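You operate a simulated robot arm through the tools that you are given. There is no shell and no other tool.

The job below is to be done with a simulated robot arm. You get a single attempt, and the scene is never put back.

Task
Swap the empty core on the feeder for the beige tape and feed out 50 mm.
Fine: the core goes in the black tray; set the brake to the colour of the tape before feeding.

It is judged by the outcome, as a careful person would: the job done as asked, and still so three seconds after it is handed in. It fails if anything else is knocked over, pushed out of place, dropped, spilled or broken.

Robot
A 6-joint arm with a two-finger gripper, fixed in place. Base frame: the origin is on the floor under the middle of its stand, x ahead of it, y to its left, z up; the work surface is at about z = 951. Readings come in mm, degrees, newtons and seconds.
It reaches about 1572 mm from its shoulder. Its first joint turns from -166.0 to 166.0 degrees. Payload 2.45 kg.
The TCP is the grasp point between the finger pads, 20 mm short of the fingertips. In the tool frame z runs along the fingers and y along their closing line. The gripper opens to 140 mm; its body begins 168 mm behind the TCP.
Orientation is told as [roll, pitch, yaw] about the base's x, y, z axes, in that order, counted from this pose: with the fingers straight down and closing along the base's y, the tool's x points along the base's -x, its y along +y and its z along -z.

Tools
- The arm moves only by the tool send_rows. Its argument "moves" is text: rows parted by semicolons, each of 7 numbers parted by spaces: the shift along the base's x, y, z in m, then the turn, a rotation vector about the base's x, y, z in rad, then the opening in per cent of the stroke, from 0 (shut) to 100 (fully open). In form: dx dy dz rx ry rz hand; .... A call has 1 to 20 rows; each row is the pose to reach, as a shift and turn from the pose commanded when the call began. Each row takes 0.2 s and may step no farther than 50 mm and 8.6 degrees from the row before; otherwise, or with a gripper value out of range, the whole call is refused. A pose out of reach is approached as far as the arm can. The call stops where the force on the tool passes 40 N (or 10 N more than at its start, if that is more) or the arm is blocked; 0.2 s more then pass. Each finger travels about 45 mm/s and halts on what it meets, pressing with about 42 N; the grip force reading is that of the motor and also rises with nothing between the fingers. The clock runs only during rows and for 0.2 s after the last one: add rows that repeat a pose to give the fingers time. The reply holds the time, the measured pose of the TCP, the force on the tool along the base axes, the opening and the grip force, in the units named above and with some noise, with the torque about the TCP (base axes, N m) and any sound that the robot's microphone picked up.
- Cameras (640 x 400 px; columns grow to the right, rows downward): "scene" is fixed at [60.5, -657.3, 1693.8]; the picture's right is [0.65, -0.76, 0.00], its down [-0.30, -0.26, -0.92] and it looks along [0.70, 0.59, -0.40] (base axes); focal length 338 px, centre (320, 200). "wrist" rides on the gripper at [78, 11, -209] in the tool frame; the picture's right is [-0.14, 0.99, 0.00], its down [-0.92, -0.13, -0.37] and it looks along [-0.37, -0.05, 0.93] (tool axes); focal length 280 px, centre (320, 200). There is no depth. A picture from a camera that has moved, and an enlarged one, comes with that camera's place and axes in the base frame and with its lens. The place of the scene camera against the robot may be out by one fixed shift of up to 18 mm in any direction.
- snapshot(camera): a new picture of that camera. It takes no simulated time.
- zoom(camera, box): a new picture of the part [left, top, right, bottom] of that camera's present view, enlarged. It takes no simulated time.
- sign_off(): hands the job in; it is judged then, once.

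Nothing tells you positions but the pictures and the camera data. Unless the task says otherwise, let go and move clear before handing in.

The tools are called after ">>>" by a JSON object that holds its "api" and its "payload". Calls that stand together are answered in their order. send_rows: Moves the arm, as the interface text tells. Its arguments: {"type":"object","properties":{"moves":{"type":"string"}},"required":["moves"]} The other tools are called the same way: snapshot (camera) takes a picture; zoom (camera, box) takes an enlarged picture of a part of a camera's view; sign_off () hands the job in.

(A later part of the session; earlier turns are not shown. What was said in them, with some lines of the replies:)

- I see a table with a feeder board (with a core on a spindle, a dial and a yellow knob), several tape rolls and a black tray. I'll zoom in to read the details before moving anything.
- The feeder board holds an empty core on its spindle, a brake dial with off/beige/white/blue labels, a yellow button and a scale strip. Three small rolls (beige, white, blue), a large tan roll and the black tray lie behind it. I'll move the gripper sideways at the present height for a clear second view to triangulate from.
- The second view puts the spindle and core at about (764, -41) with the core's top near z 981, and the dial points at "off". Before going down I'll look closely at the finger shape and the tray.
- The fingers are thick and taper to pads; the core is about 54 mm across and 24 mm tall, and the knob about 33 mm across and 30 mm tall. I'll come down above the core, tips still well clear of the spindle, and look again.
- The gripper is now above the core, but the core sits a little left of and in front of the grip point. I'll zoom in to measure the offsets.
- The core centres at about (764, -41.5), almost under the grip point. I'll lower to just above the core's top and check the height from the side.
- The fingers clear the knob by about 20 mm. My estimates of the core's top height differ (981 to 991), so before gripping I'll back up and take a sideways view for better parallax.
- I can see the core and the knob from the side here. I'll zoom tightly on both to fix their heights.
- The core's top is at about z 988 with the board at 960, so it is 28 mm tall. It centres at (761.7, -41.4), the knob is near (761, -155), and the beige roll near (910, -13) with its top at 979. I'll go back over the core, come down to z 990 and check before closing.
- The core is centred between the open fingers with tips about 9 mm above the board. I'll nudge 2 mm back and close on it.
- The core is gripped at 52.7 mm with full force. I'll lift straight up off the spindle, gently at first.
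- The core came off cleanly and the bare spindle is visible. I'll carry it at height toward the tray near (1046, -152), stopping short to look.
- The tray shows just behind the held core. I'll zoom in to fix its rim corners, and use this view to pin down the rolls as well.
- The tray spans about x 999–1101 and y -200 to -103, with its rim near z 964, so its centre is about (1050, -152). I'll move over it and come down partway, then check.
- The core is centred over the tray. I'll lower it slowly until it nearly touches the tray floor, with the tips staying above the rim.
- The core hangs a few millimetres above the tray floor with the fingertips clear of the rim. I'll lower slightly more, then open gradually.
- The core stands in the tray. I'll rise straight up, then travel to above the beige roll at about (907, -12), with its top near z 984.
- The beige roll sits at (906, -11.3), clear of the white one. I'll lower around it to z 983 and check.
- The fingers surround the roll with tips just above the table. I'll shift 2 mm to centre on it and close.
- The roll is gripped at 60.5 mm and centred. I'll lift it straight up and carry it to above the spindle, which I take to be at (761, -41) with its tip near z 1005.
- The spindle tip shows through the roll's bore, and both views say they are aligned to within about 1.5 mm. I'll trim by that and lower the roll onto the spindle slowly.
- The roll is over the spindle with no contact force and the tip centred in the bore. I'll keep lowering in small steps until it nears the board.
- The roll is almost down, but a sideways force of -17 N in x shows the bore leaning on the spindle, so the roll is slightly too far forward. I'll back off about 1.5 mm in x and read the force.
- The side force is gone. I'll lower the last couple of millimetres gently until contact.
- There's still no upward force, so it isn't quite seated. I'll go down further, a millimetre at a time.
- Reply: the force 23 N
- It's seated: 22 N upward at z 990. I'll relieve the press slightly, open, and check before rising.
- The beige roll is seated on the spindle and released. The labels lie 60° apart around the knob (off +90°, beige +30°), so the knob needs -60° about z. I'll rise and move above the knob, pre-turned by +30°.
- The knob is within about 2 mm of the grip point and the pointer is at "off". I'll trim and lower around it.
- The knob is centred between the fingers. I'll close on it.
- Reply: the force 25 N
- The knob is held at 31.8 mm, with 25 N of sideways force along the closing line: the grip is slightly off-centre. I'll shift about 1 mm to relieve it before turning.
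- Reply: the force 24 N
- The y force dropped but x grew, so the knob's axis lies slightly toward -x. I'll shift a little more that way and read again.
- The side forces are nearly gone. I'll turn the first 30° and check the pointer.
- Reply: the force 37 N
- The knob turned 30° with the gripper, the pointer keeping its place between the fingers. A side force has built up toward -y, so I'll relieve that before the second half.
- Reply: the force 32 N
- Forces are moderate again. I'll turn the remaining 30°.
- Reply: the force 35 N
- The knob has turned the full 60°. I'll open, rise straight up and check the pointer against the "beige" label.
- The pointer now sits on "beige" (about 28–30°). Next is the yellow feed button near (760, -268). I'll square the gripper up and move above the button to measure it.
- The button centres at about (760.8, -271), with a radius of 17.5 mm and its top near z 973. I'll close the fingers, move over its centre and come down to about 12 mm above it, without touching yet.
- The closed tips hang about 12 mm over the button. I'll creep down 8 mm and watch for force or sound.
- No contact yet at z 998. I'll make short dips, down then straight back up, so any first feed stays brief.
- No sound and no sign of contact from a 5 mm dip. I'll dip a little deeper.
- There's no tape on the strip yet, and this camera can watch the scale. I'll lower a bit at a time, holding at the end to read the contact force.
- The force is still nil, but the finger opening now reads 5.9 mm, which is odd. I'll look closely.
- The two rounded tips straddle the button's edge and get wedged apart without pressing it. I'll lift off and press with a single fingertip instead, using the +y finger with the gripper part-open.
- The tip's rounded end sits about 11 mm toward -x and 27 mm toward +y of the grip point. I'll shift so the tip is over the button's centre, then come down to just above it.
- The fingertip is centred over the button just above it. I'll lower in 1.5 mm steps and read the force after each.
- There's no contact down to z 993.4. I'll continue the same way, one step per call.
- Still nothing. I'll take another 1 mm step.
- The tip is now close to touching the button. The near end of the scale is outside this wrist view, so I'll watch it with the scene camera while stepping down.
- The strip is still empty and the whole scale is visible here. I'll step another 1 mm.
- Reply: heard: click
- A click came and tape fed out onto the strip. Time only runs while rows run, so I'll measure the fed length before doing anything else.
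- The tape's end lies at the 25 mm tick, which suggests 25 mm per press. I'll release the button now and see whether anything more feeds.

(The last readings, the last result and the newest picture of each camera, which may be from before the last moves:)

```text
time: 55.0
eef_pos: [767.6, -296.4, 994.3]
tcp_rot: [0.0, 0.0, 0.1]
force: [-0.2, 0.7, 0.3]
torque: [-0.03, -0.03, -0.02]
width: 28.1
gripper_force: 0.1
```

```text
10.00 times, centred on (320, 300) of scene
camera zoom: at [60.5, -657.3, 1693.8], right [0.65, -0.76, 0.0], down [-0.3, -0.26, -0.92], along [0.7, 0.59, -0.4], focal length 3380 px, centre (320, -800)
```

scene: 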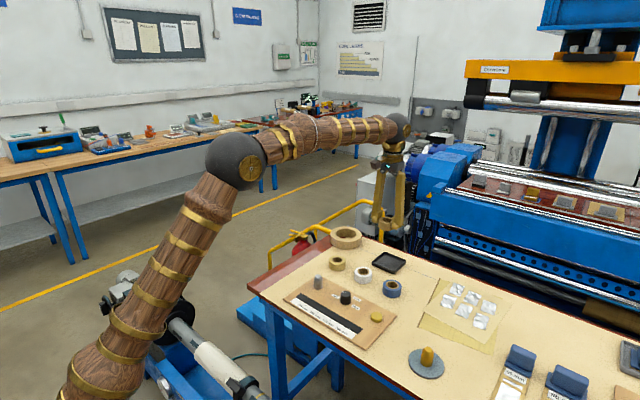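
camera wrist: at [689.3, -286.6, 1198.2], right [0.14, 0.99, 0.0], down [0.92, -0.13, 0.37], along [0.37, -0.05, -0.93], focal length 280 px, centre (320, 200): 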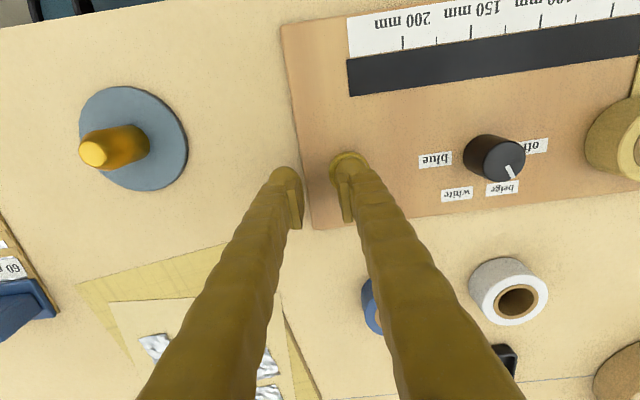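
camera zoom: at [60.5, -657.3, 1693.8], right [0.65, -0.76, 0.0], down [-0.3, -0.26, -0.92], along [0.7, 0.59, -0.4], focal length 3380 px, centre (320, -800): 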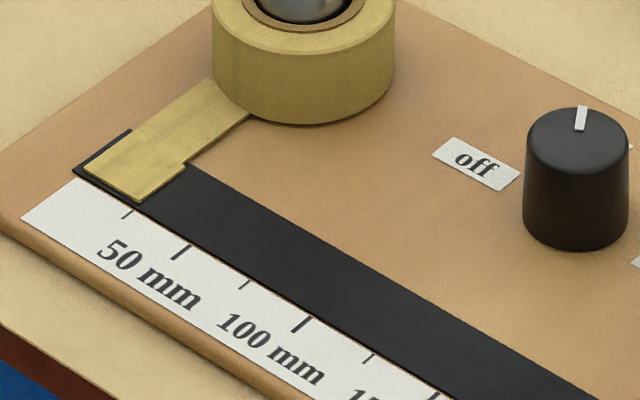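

Nothing more fed after release, so each press gives 25 mm. I'll make one more press to the same depth, then look.

>>> {"api": "send_rows", "payload": {"moves": "0 0 0.002 0 0 0 20; 0 0 0.002 0 0 0 20; 0 0 -0.003 0 0 0 20; 0 0 -0.005 0 0 0 20; 0 0 -0.006 0 0 0 20"}}

>>> {"api": "zoom", "payload": {"camera": "scene", "box": [295, 280, 345, 320]}}

```text
time: 56.2
eef_pos: [768.9, -296.8, 987.8]
tcp_rot: [0.0, 0.0, 0.0]
force: [-0.9, 0.3, 2.4]
torque: [0.05, -0.01, -0.01]
width: 27.5
gripper_force: 0.2
heard: click
```

```text
10.00 times, centred on (320, 300) of scene
camera zoom: at [60.5, -657.3, 1693.8], right [0.65, -0.76, 0.0], down [-0.3, -0.26, -0.92], along [0.7, 0.59, -0.4], focal length 3380 px, centre (320, -800)
```

zoom: 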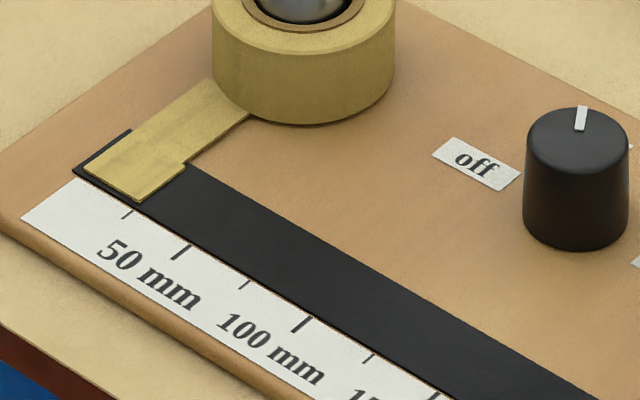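

A click was heard but the tape looks unchanged. I'll check the view more widely before letting any time pass.

>>> {"api": "zoom", "payload": {"camera": "scene", "box": [285, 255, 405, 345]}}

>>> {"api": "zoom", "payload": {"camera": "scene", "box": [295, 285, 320, 305]}}

```text
4.44 times, centred on (345, 300) of scene
camera zoom: at [60.5, -657.3, 1693.8], right [0.65, -0.76, 0.0], down [-0.3, -0.26, -0.92], along [0.7, 0.59, -0.4], focal length 1502 px, centre (209, -244)
```

zoom: 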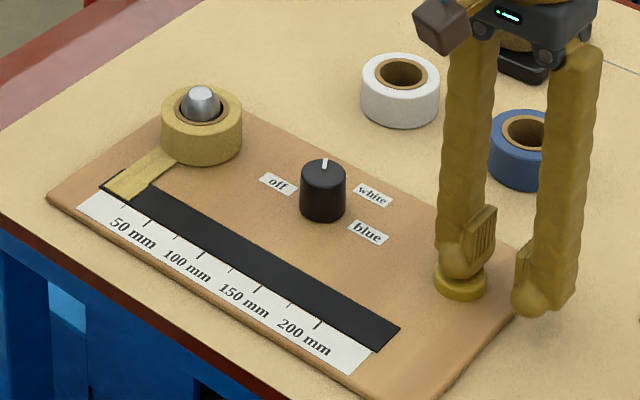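

```text
16.00 times, centred on (308, 295) of scene
camera zoom: at [60.5, -657.3, 1693.8], right [0.65, -0.76, 0.0], down [-0.3, -0.26, -0.92], along [0.7, 0.59, -0.4], focal length 5408 px, centre (520, -1320)
```

zoom: 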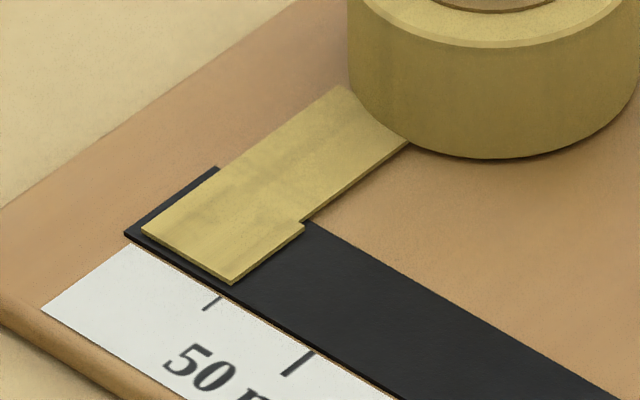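

The view is otherwise unchanged. The click may have come at the very end of the call, so I'll release the button and see whether the feed completes.

>>> {"api": "send_rows", "payload": {"moves": "0 0 0.007 0 0 0 20"}}

>>> {"api": "zoom", "payload": {"camera": "scene", "box": [295, 280, 345, 320]}}

```text
time: 56.6
eef_pos: [768.6, -296.6, 995.8]
tcp_rot: [0.0, 0.0, 0.0]
force: [-0.5, -0.7, -0.4]
torque: [-0.01, 0.01, 0.03]
width: 28.0
gripper_force: 0.1
```

```text
10.00 times, centred on (320, 300) of scene
camera zoom: at [60.5, -657.3, 1693.8], right [0.65, -0.76, 0.0], down [-0.3, -0.26, -0.92], along [0.7, 0.59, -0.4], focal length 3380 px, centre (320, -800)
```

zoom: 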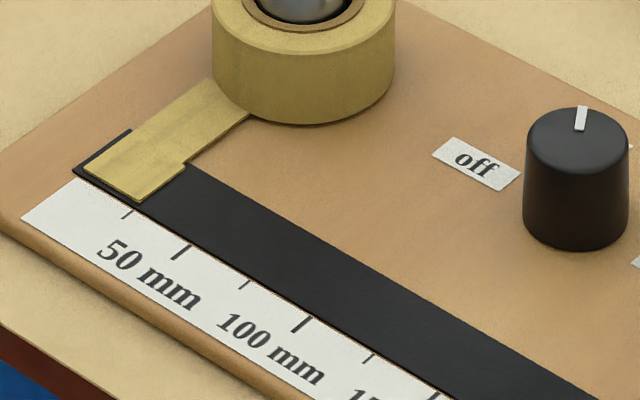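

The tape is still at 25 mm. That click may have been the button resetting rather than actuating. I'll hold clear of the button for a moment and listen before pressing again.

>>> {"api": "send_rows", "payload": {"moves": "0 0 0.002 0 0 0 20; 0 0 0.002 0 0 0 20; 0 0 0.002 0 0 0 20"}}

>>> {"api": "zoom", "payload": {"camera": "scene", "box": [295, 280, 345, 320]}}

>>> {"api": "zoom", "payload": {"camera": "scene", "box": [355, 285, 395, 320]}}

```text
time: 57.4
eef_pos: [768.9, -297.4, 996.9]
tcp_rot: [0.1, 0.0, 0.0]
force: [-0.3, -0.1, 0.1]
torque: [0.02, -0.01, 0.0]
width: 28.0
gripper_force: 0.0
```

```text
10.00 times, centred on (320, 300) of scene
camera zoom: at [60.5, -657.3, 1693.8], right [0.65, -0.76, 0.0], down [-0.3, -0.26, -0.92], along [0.7, 0.59, -0.4], focal length 3380 px, centre (320, -800)
```

zoom: 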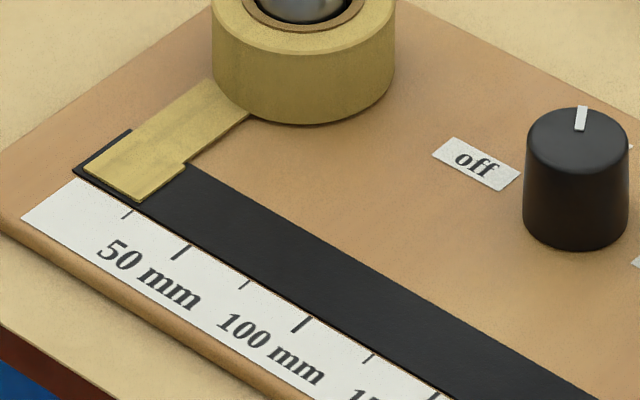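

```text
11.43 times, centred on (375, 302) of scene
camera zoom: at [60.5, -657.3, 1693.8], right [0.65, -0.76, 0.0], down [-0.3, -0.26, -0.92], along [0.7, 0.59, -0.4], focal length 3863 px, centre (-309, -971)
```

zoom: 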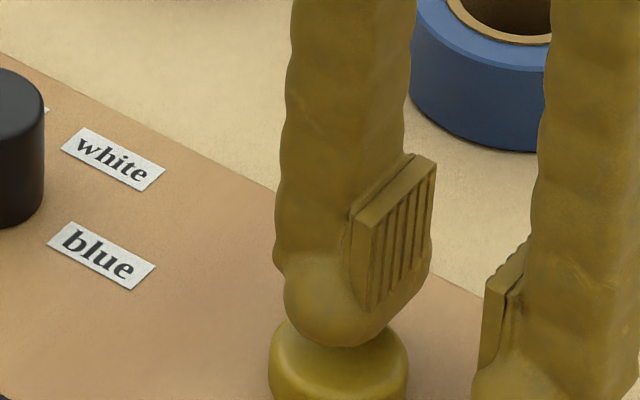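

There was no click on release, so the second press clicked without feeding. I'll press once more in small steps and check the strip.

>>> {"api": "send_rows", "payload": {"moves": "0 0 -0.005 0 0 0 20; 0 0 -0.0075 0 0 0 20; 0 0 -0.009 0 0 0 20"}}

>>> {"api": "zoom", "payload": {"camera": "scene", "box": [295, 280, 345, 320]}}

```text
time: 58.2
eef_pos: [767.5, -296.3, 988.1]
tcp_rot: [-0.1, 0.1, 0.0]
force: [0.2, 0.2, 2.5]
torque: [0.08, 0.01, 0.05]
width: 27.6
gripper_force: 0.0
heard: click
```

```text
10.00 times, centred on (320, 300) of scene
camera zoom: at [60.5, -657.3, 1693.8], right [0.65, -0.76, 0.0], down [-0.3, -0.26, -0.92], along [0.7, 0.59, -0.4], focal length 3380 px, centre (320, -800)
```

zoom: 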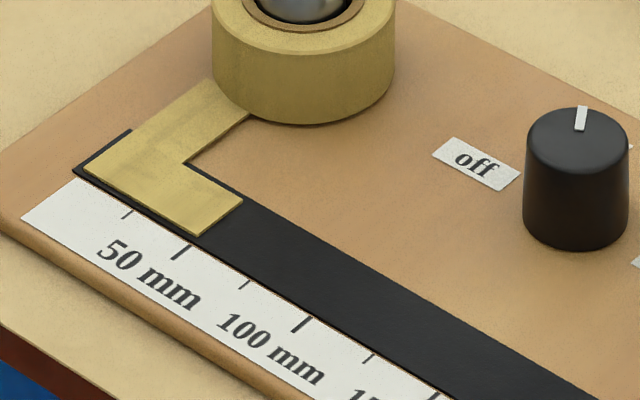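

The tape's end is now in line with the 50 mm tick. I'll lift straight off the button without touching it again, and verify.

>>> {"api": "send_rows", "payload": {"moves": "0 0 0.01 0 0 0 20; 0 0 0.04 0 0 0 20; 0 0 0.08 0 0 0 20; 0 0 0.12 0 0 0 20; 0 0 0.15 0 0 0 20; 0 0 0.15 0 0 0 20"}}

>>> {"api": "zoom", "payload": {"camera": "scene", "box": [295, 280, 345, 320]}}

>>> {"api": "zoom", "payload": {"camera": "wrist", "box": [280, 0, 640, 225]}}

```text
time: 59.6
eef_pos: [770.4, -297.8, 1137.4]
tcp_rot: [-0.1, 0.0, 0.1]
force: [0.1, -1.0, 0.1]
torque: [-0.01, -0.01, 0.0]
width: 28.1
gripper_force: 0.0
```

```text
10.00 times, centred on (320, 300) of scene
camera zoom: at [60.5, -657.3, 1693.8], right [0.65, -0.76, 0.0], down [-0.3, -0.26, -0.92], along [0.7, 0.59, -0.4], focal length 3380 px, centre (320, -800)
```

zoom: 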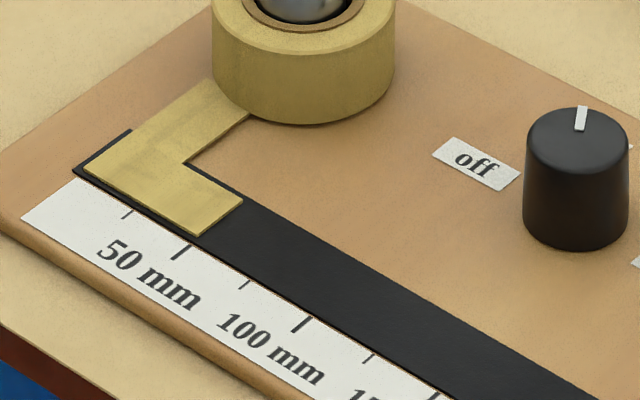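

```text
1.78 times, centred on (460, 112) of wrist
camera zoom: at [691.0, -287.9, 1347.4], right [0.14, 0.99, 0.0], down [0.92, -0.13, 0.37], along [0.37, -0.05, -0.93], focal length 498 px, centre (71, 356)
```

zoom: 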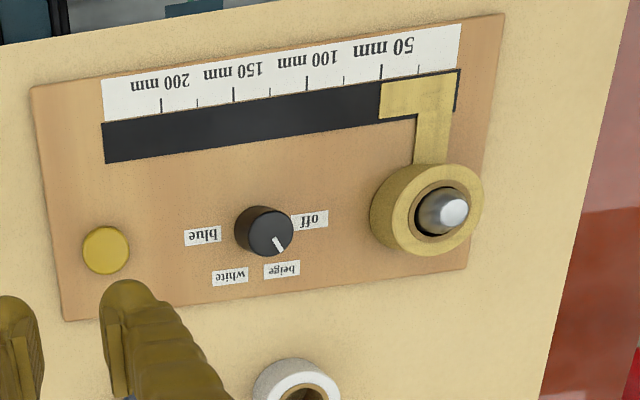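

The wrist view confirms the tape's end at the 50 mm tick, the pointer on "beige" and the roll seated. I'll do a final close check of the end and of the whole table.

>>> {"api": "zoom", "payload": {"camera": "wrist", "box": [470, 10, 550, 70]}}

>>> {"api": "zoom", "payload": {"camera": "wrist", "box": [390, 95, 480, 165]}}

>>> {"api": "snapshot", "payload": {"camera": "scene"}}

>>> {"api": "zoom", "payload": {"camera": "scene", "box": [270, 220, 430, 330]}}

```text
6.67 times, centred on (510, 40) of wrist
camera zoom: at [691.0, -287.9, 1347.4], right [0.14, 0.99, 0.0], down [0.92, -0.13, 0.37], along [0.37, -0.05, -0.93], focal length 1869 px, centre (-947, 1267)
```

zoom: 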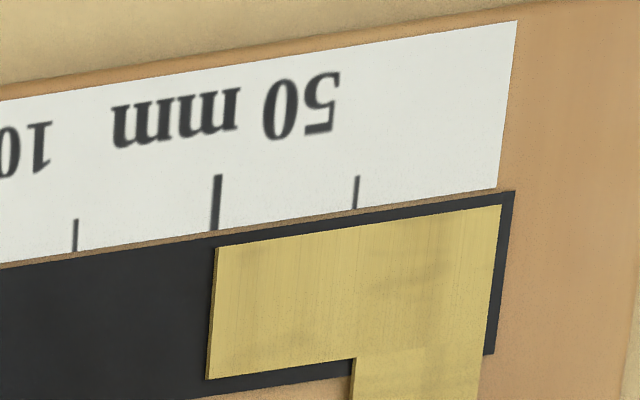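

```text
5.71 times, centred on (435, 130) of wrist
camera zoom: at [691.0, -287.9, 1347.4], right [0.14, 0.99, 0.0], down [0.92, -0.13, 0.37], along [0.37, -0.05, -0.93], focal length 1602 px, centre (-337, 600)
```

zoom: 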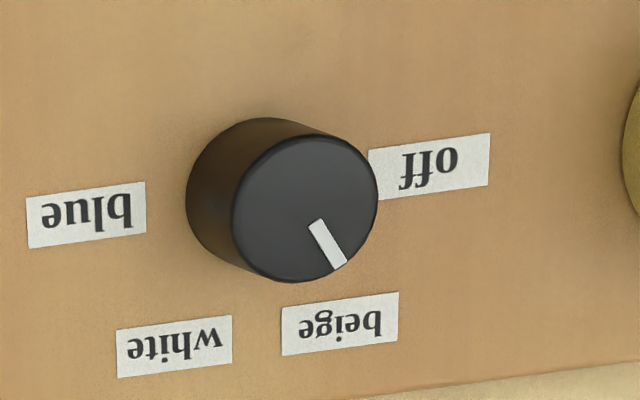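

```text
taken
```

scene: 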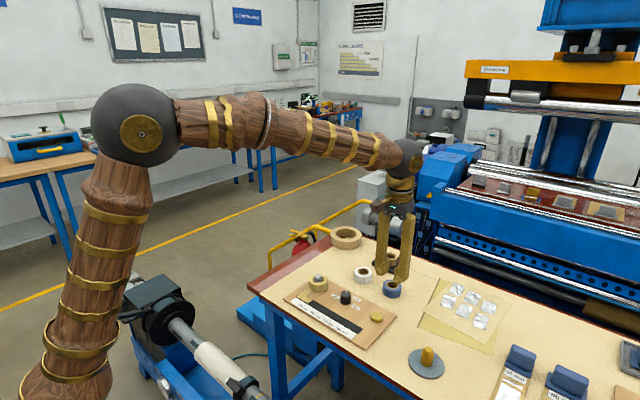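

```text
3.64 times, centred on (350, 275) of scene
camera zoom: at [60.5, -657.3, 1693.8], right [0.65, -0.76, 0.0], down [-0.3, -0.26, -0.92], along [0.7, 0.59, -0.4], focal length 1229 px, centre (211, -73)
```

zoom: 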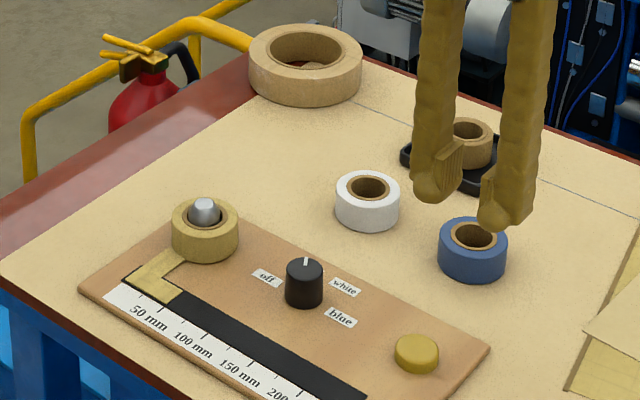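

The core is in the black tray, the beige roll is seated on the spindle and the brake points at "beige". The tape's end is at the 50 mm tick, nothing else has moved, and the gripper is clear, so I'm handing the job in.

>>> {"api": "sign_off", "payload": {}}

```text
The job is handed in.
```

The swap is done and the job is handed in. The empty core is in the black tray and the beige tape is seated on the feeder. I set the brake to "beige" before feeding.

The tape's end lines up with the 50 mm mark on the scale. Each effective press of the feed button gave 25 mm. It took three presses, because the second one clicked without feeding any tape.

Nothing else on the table looked out of place in the last pictures, and the gripper was well clear of everything when I handed in.
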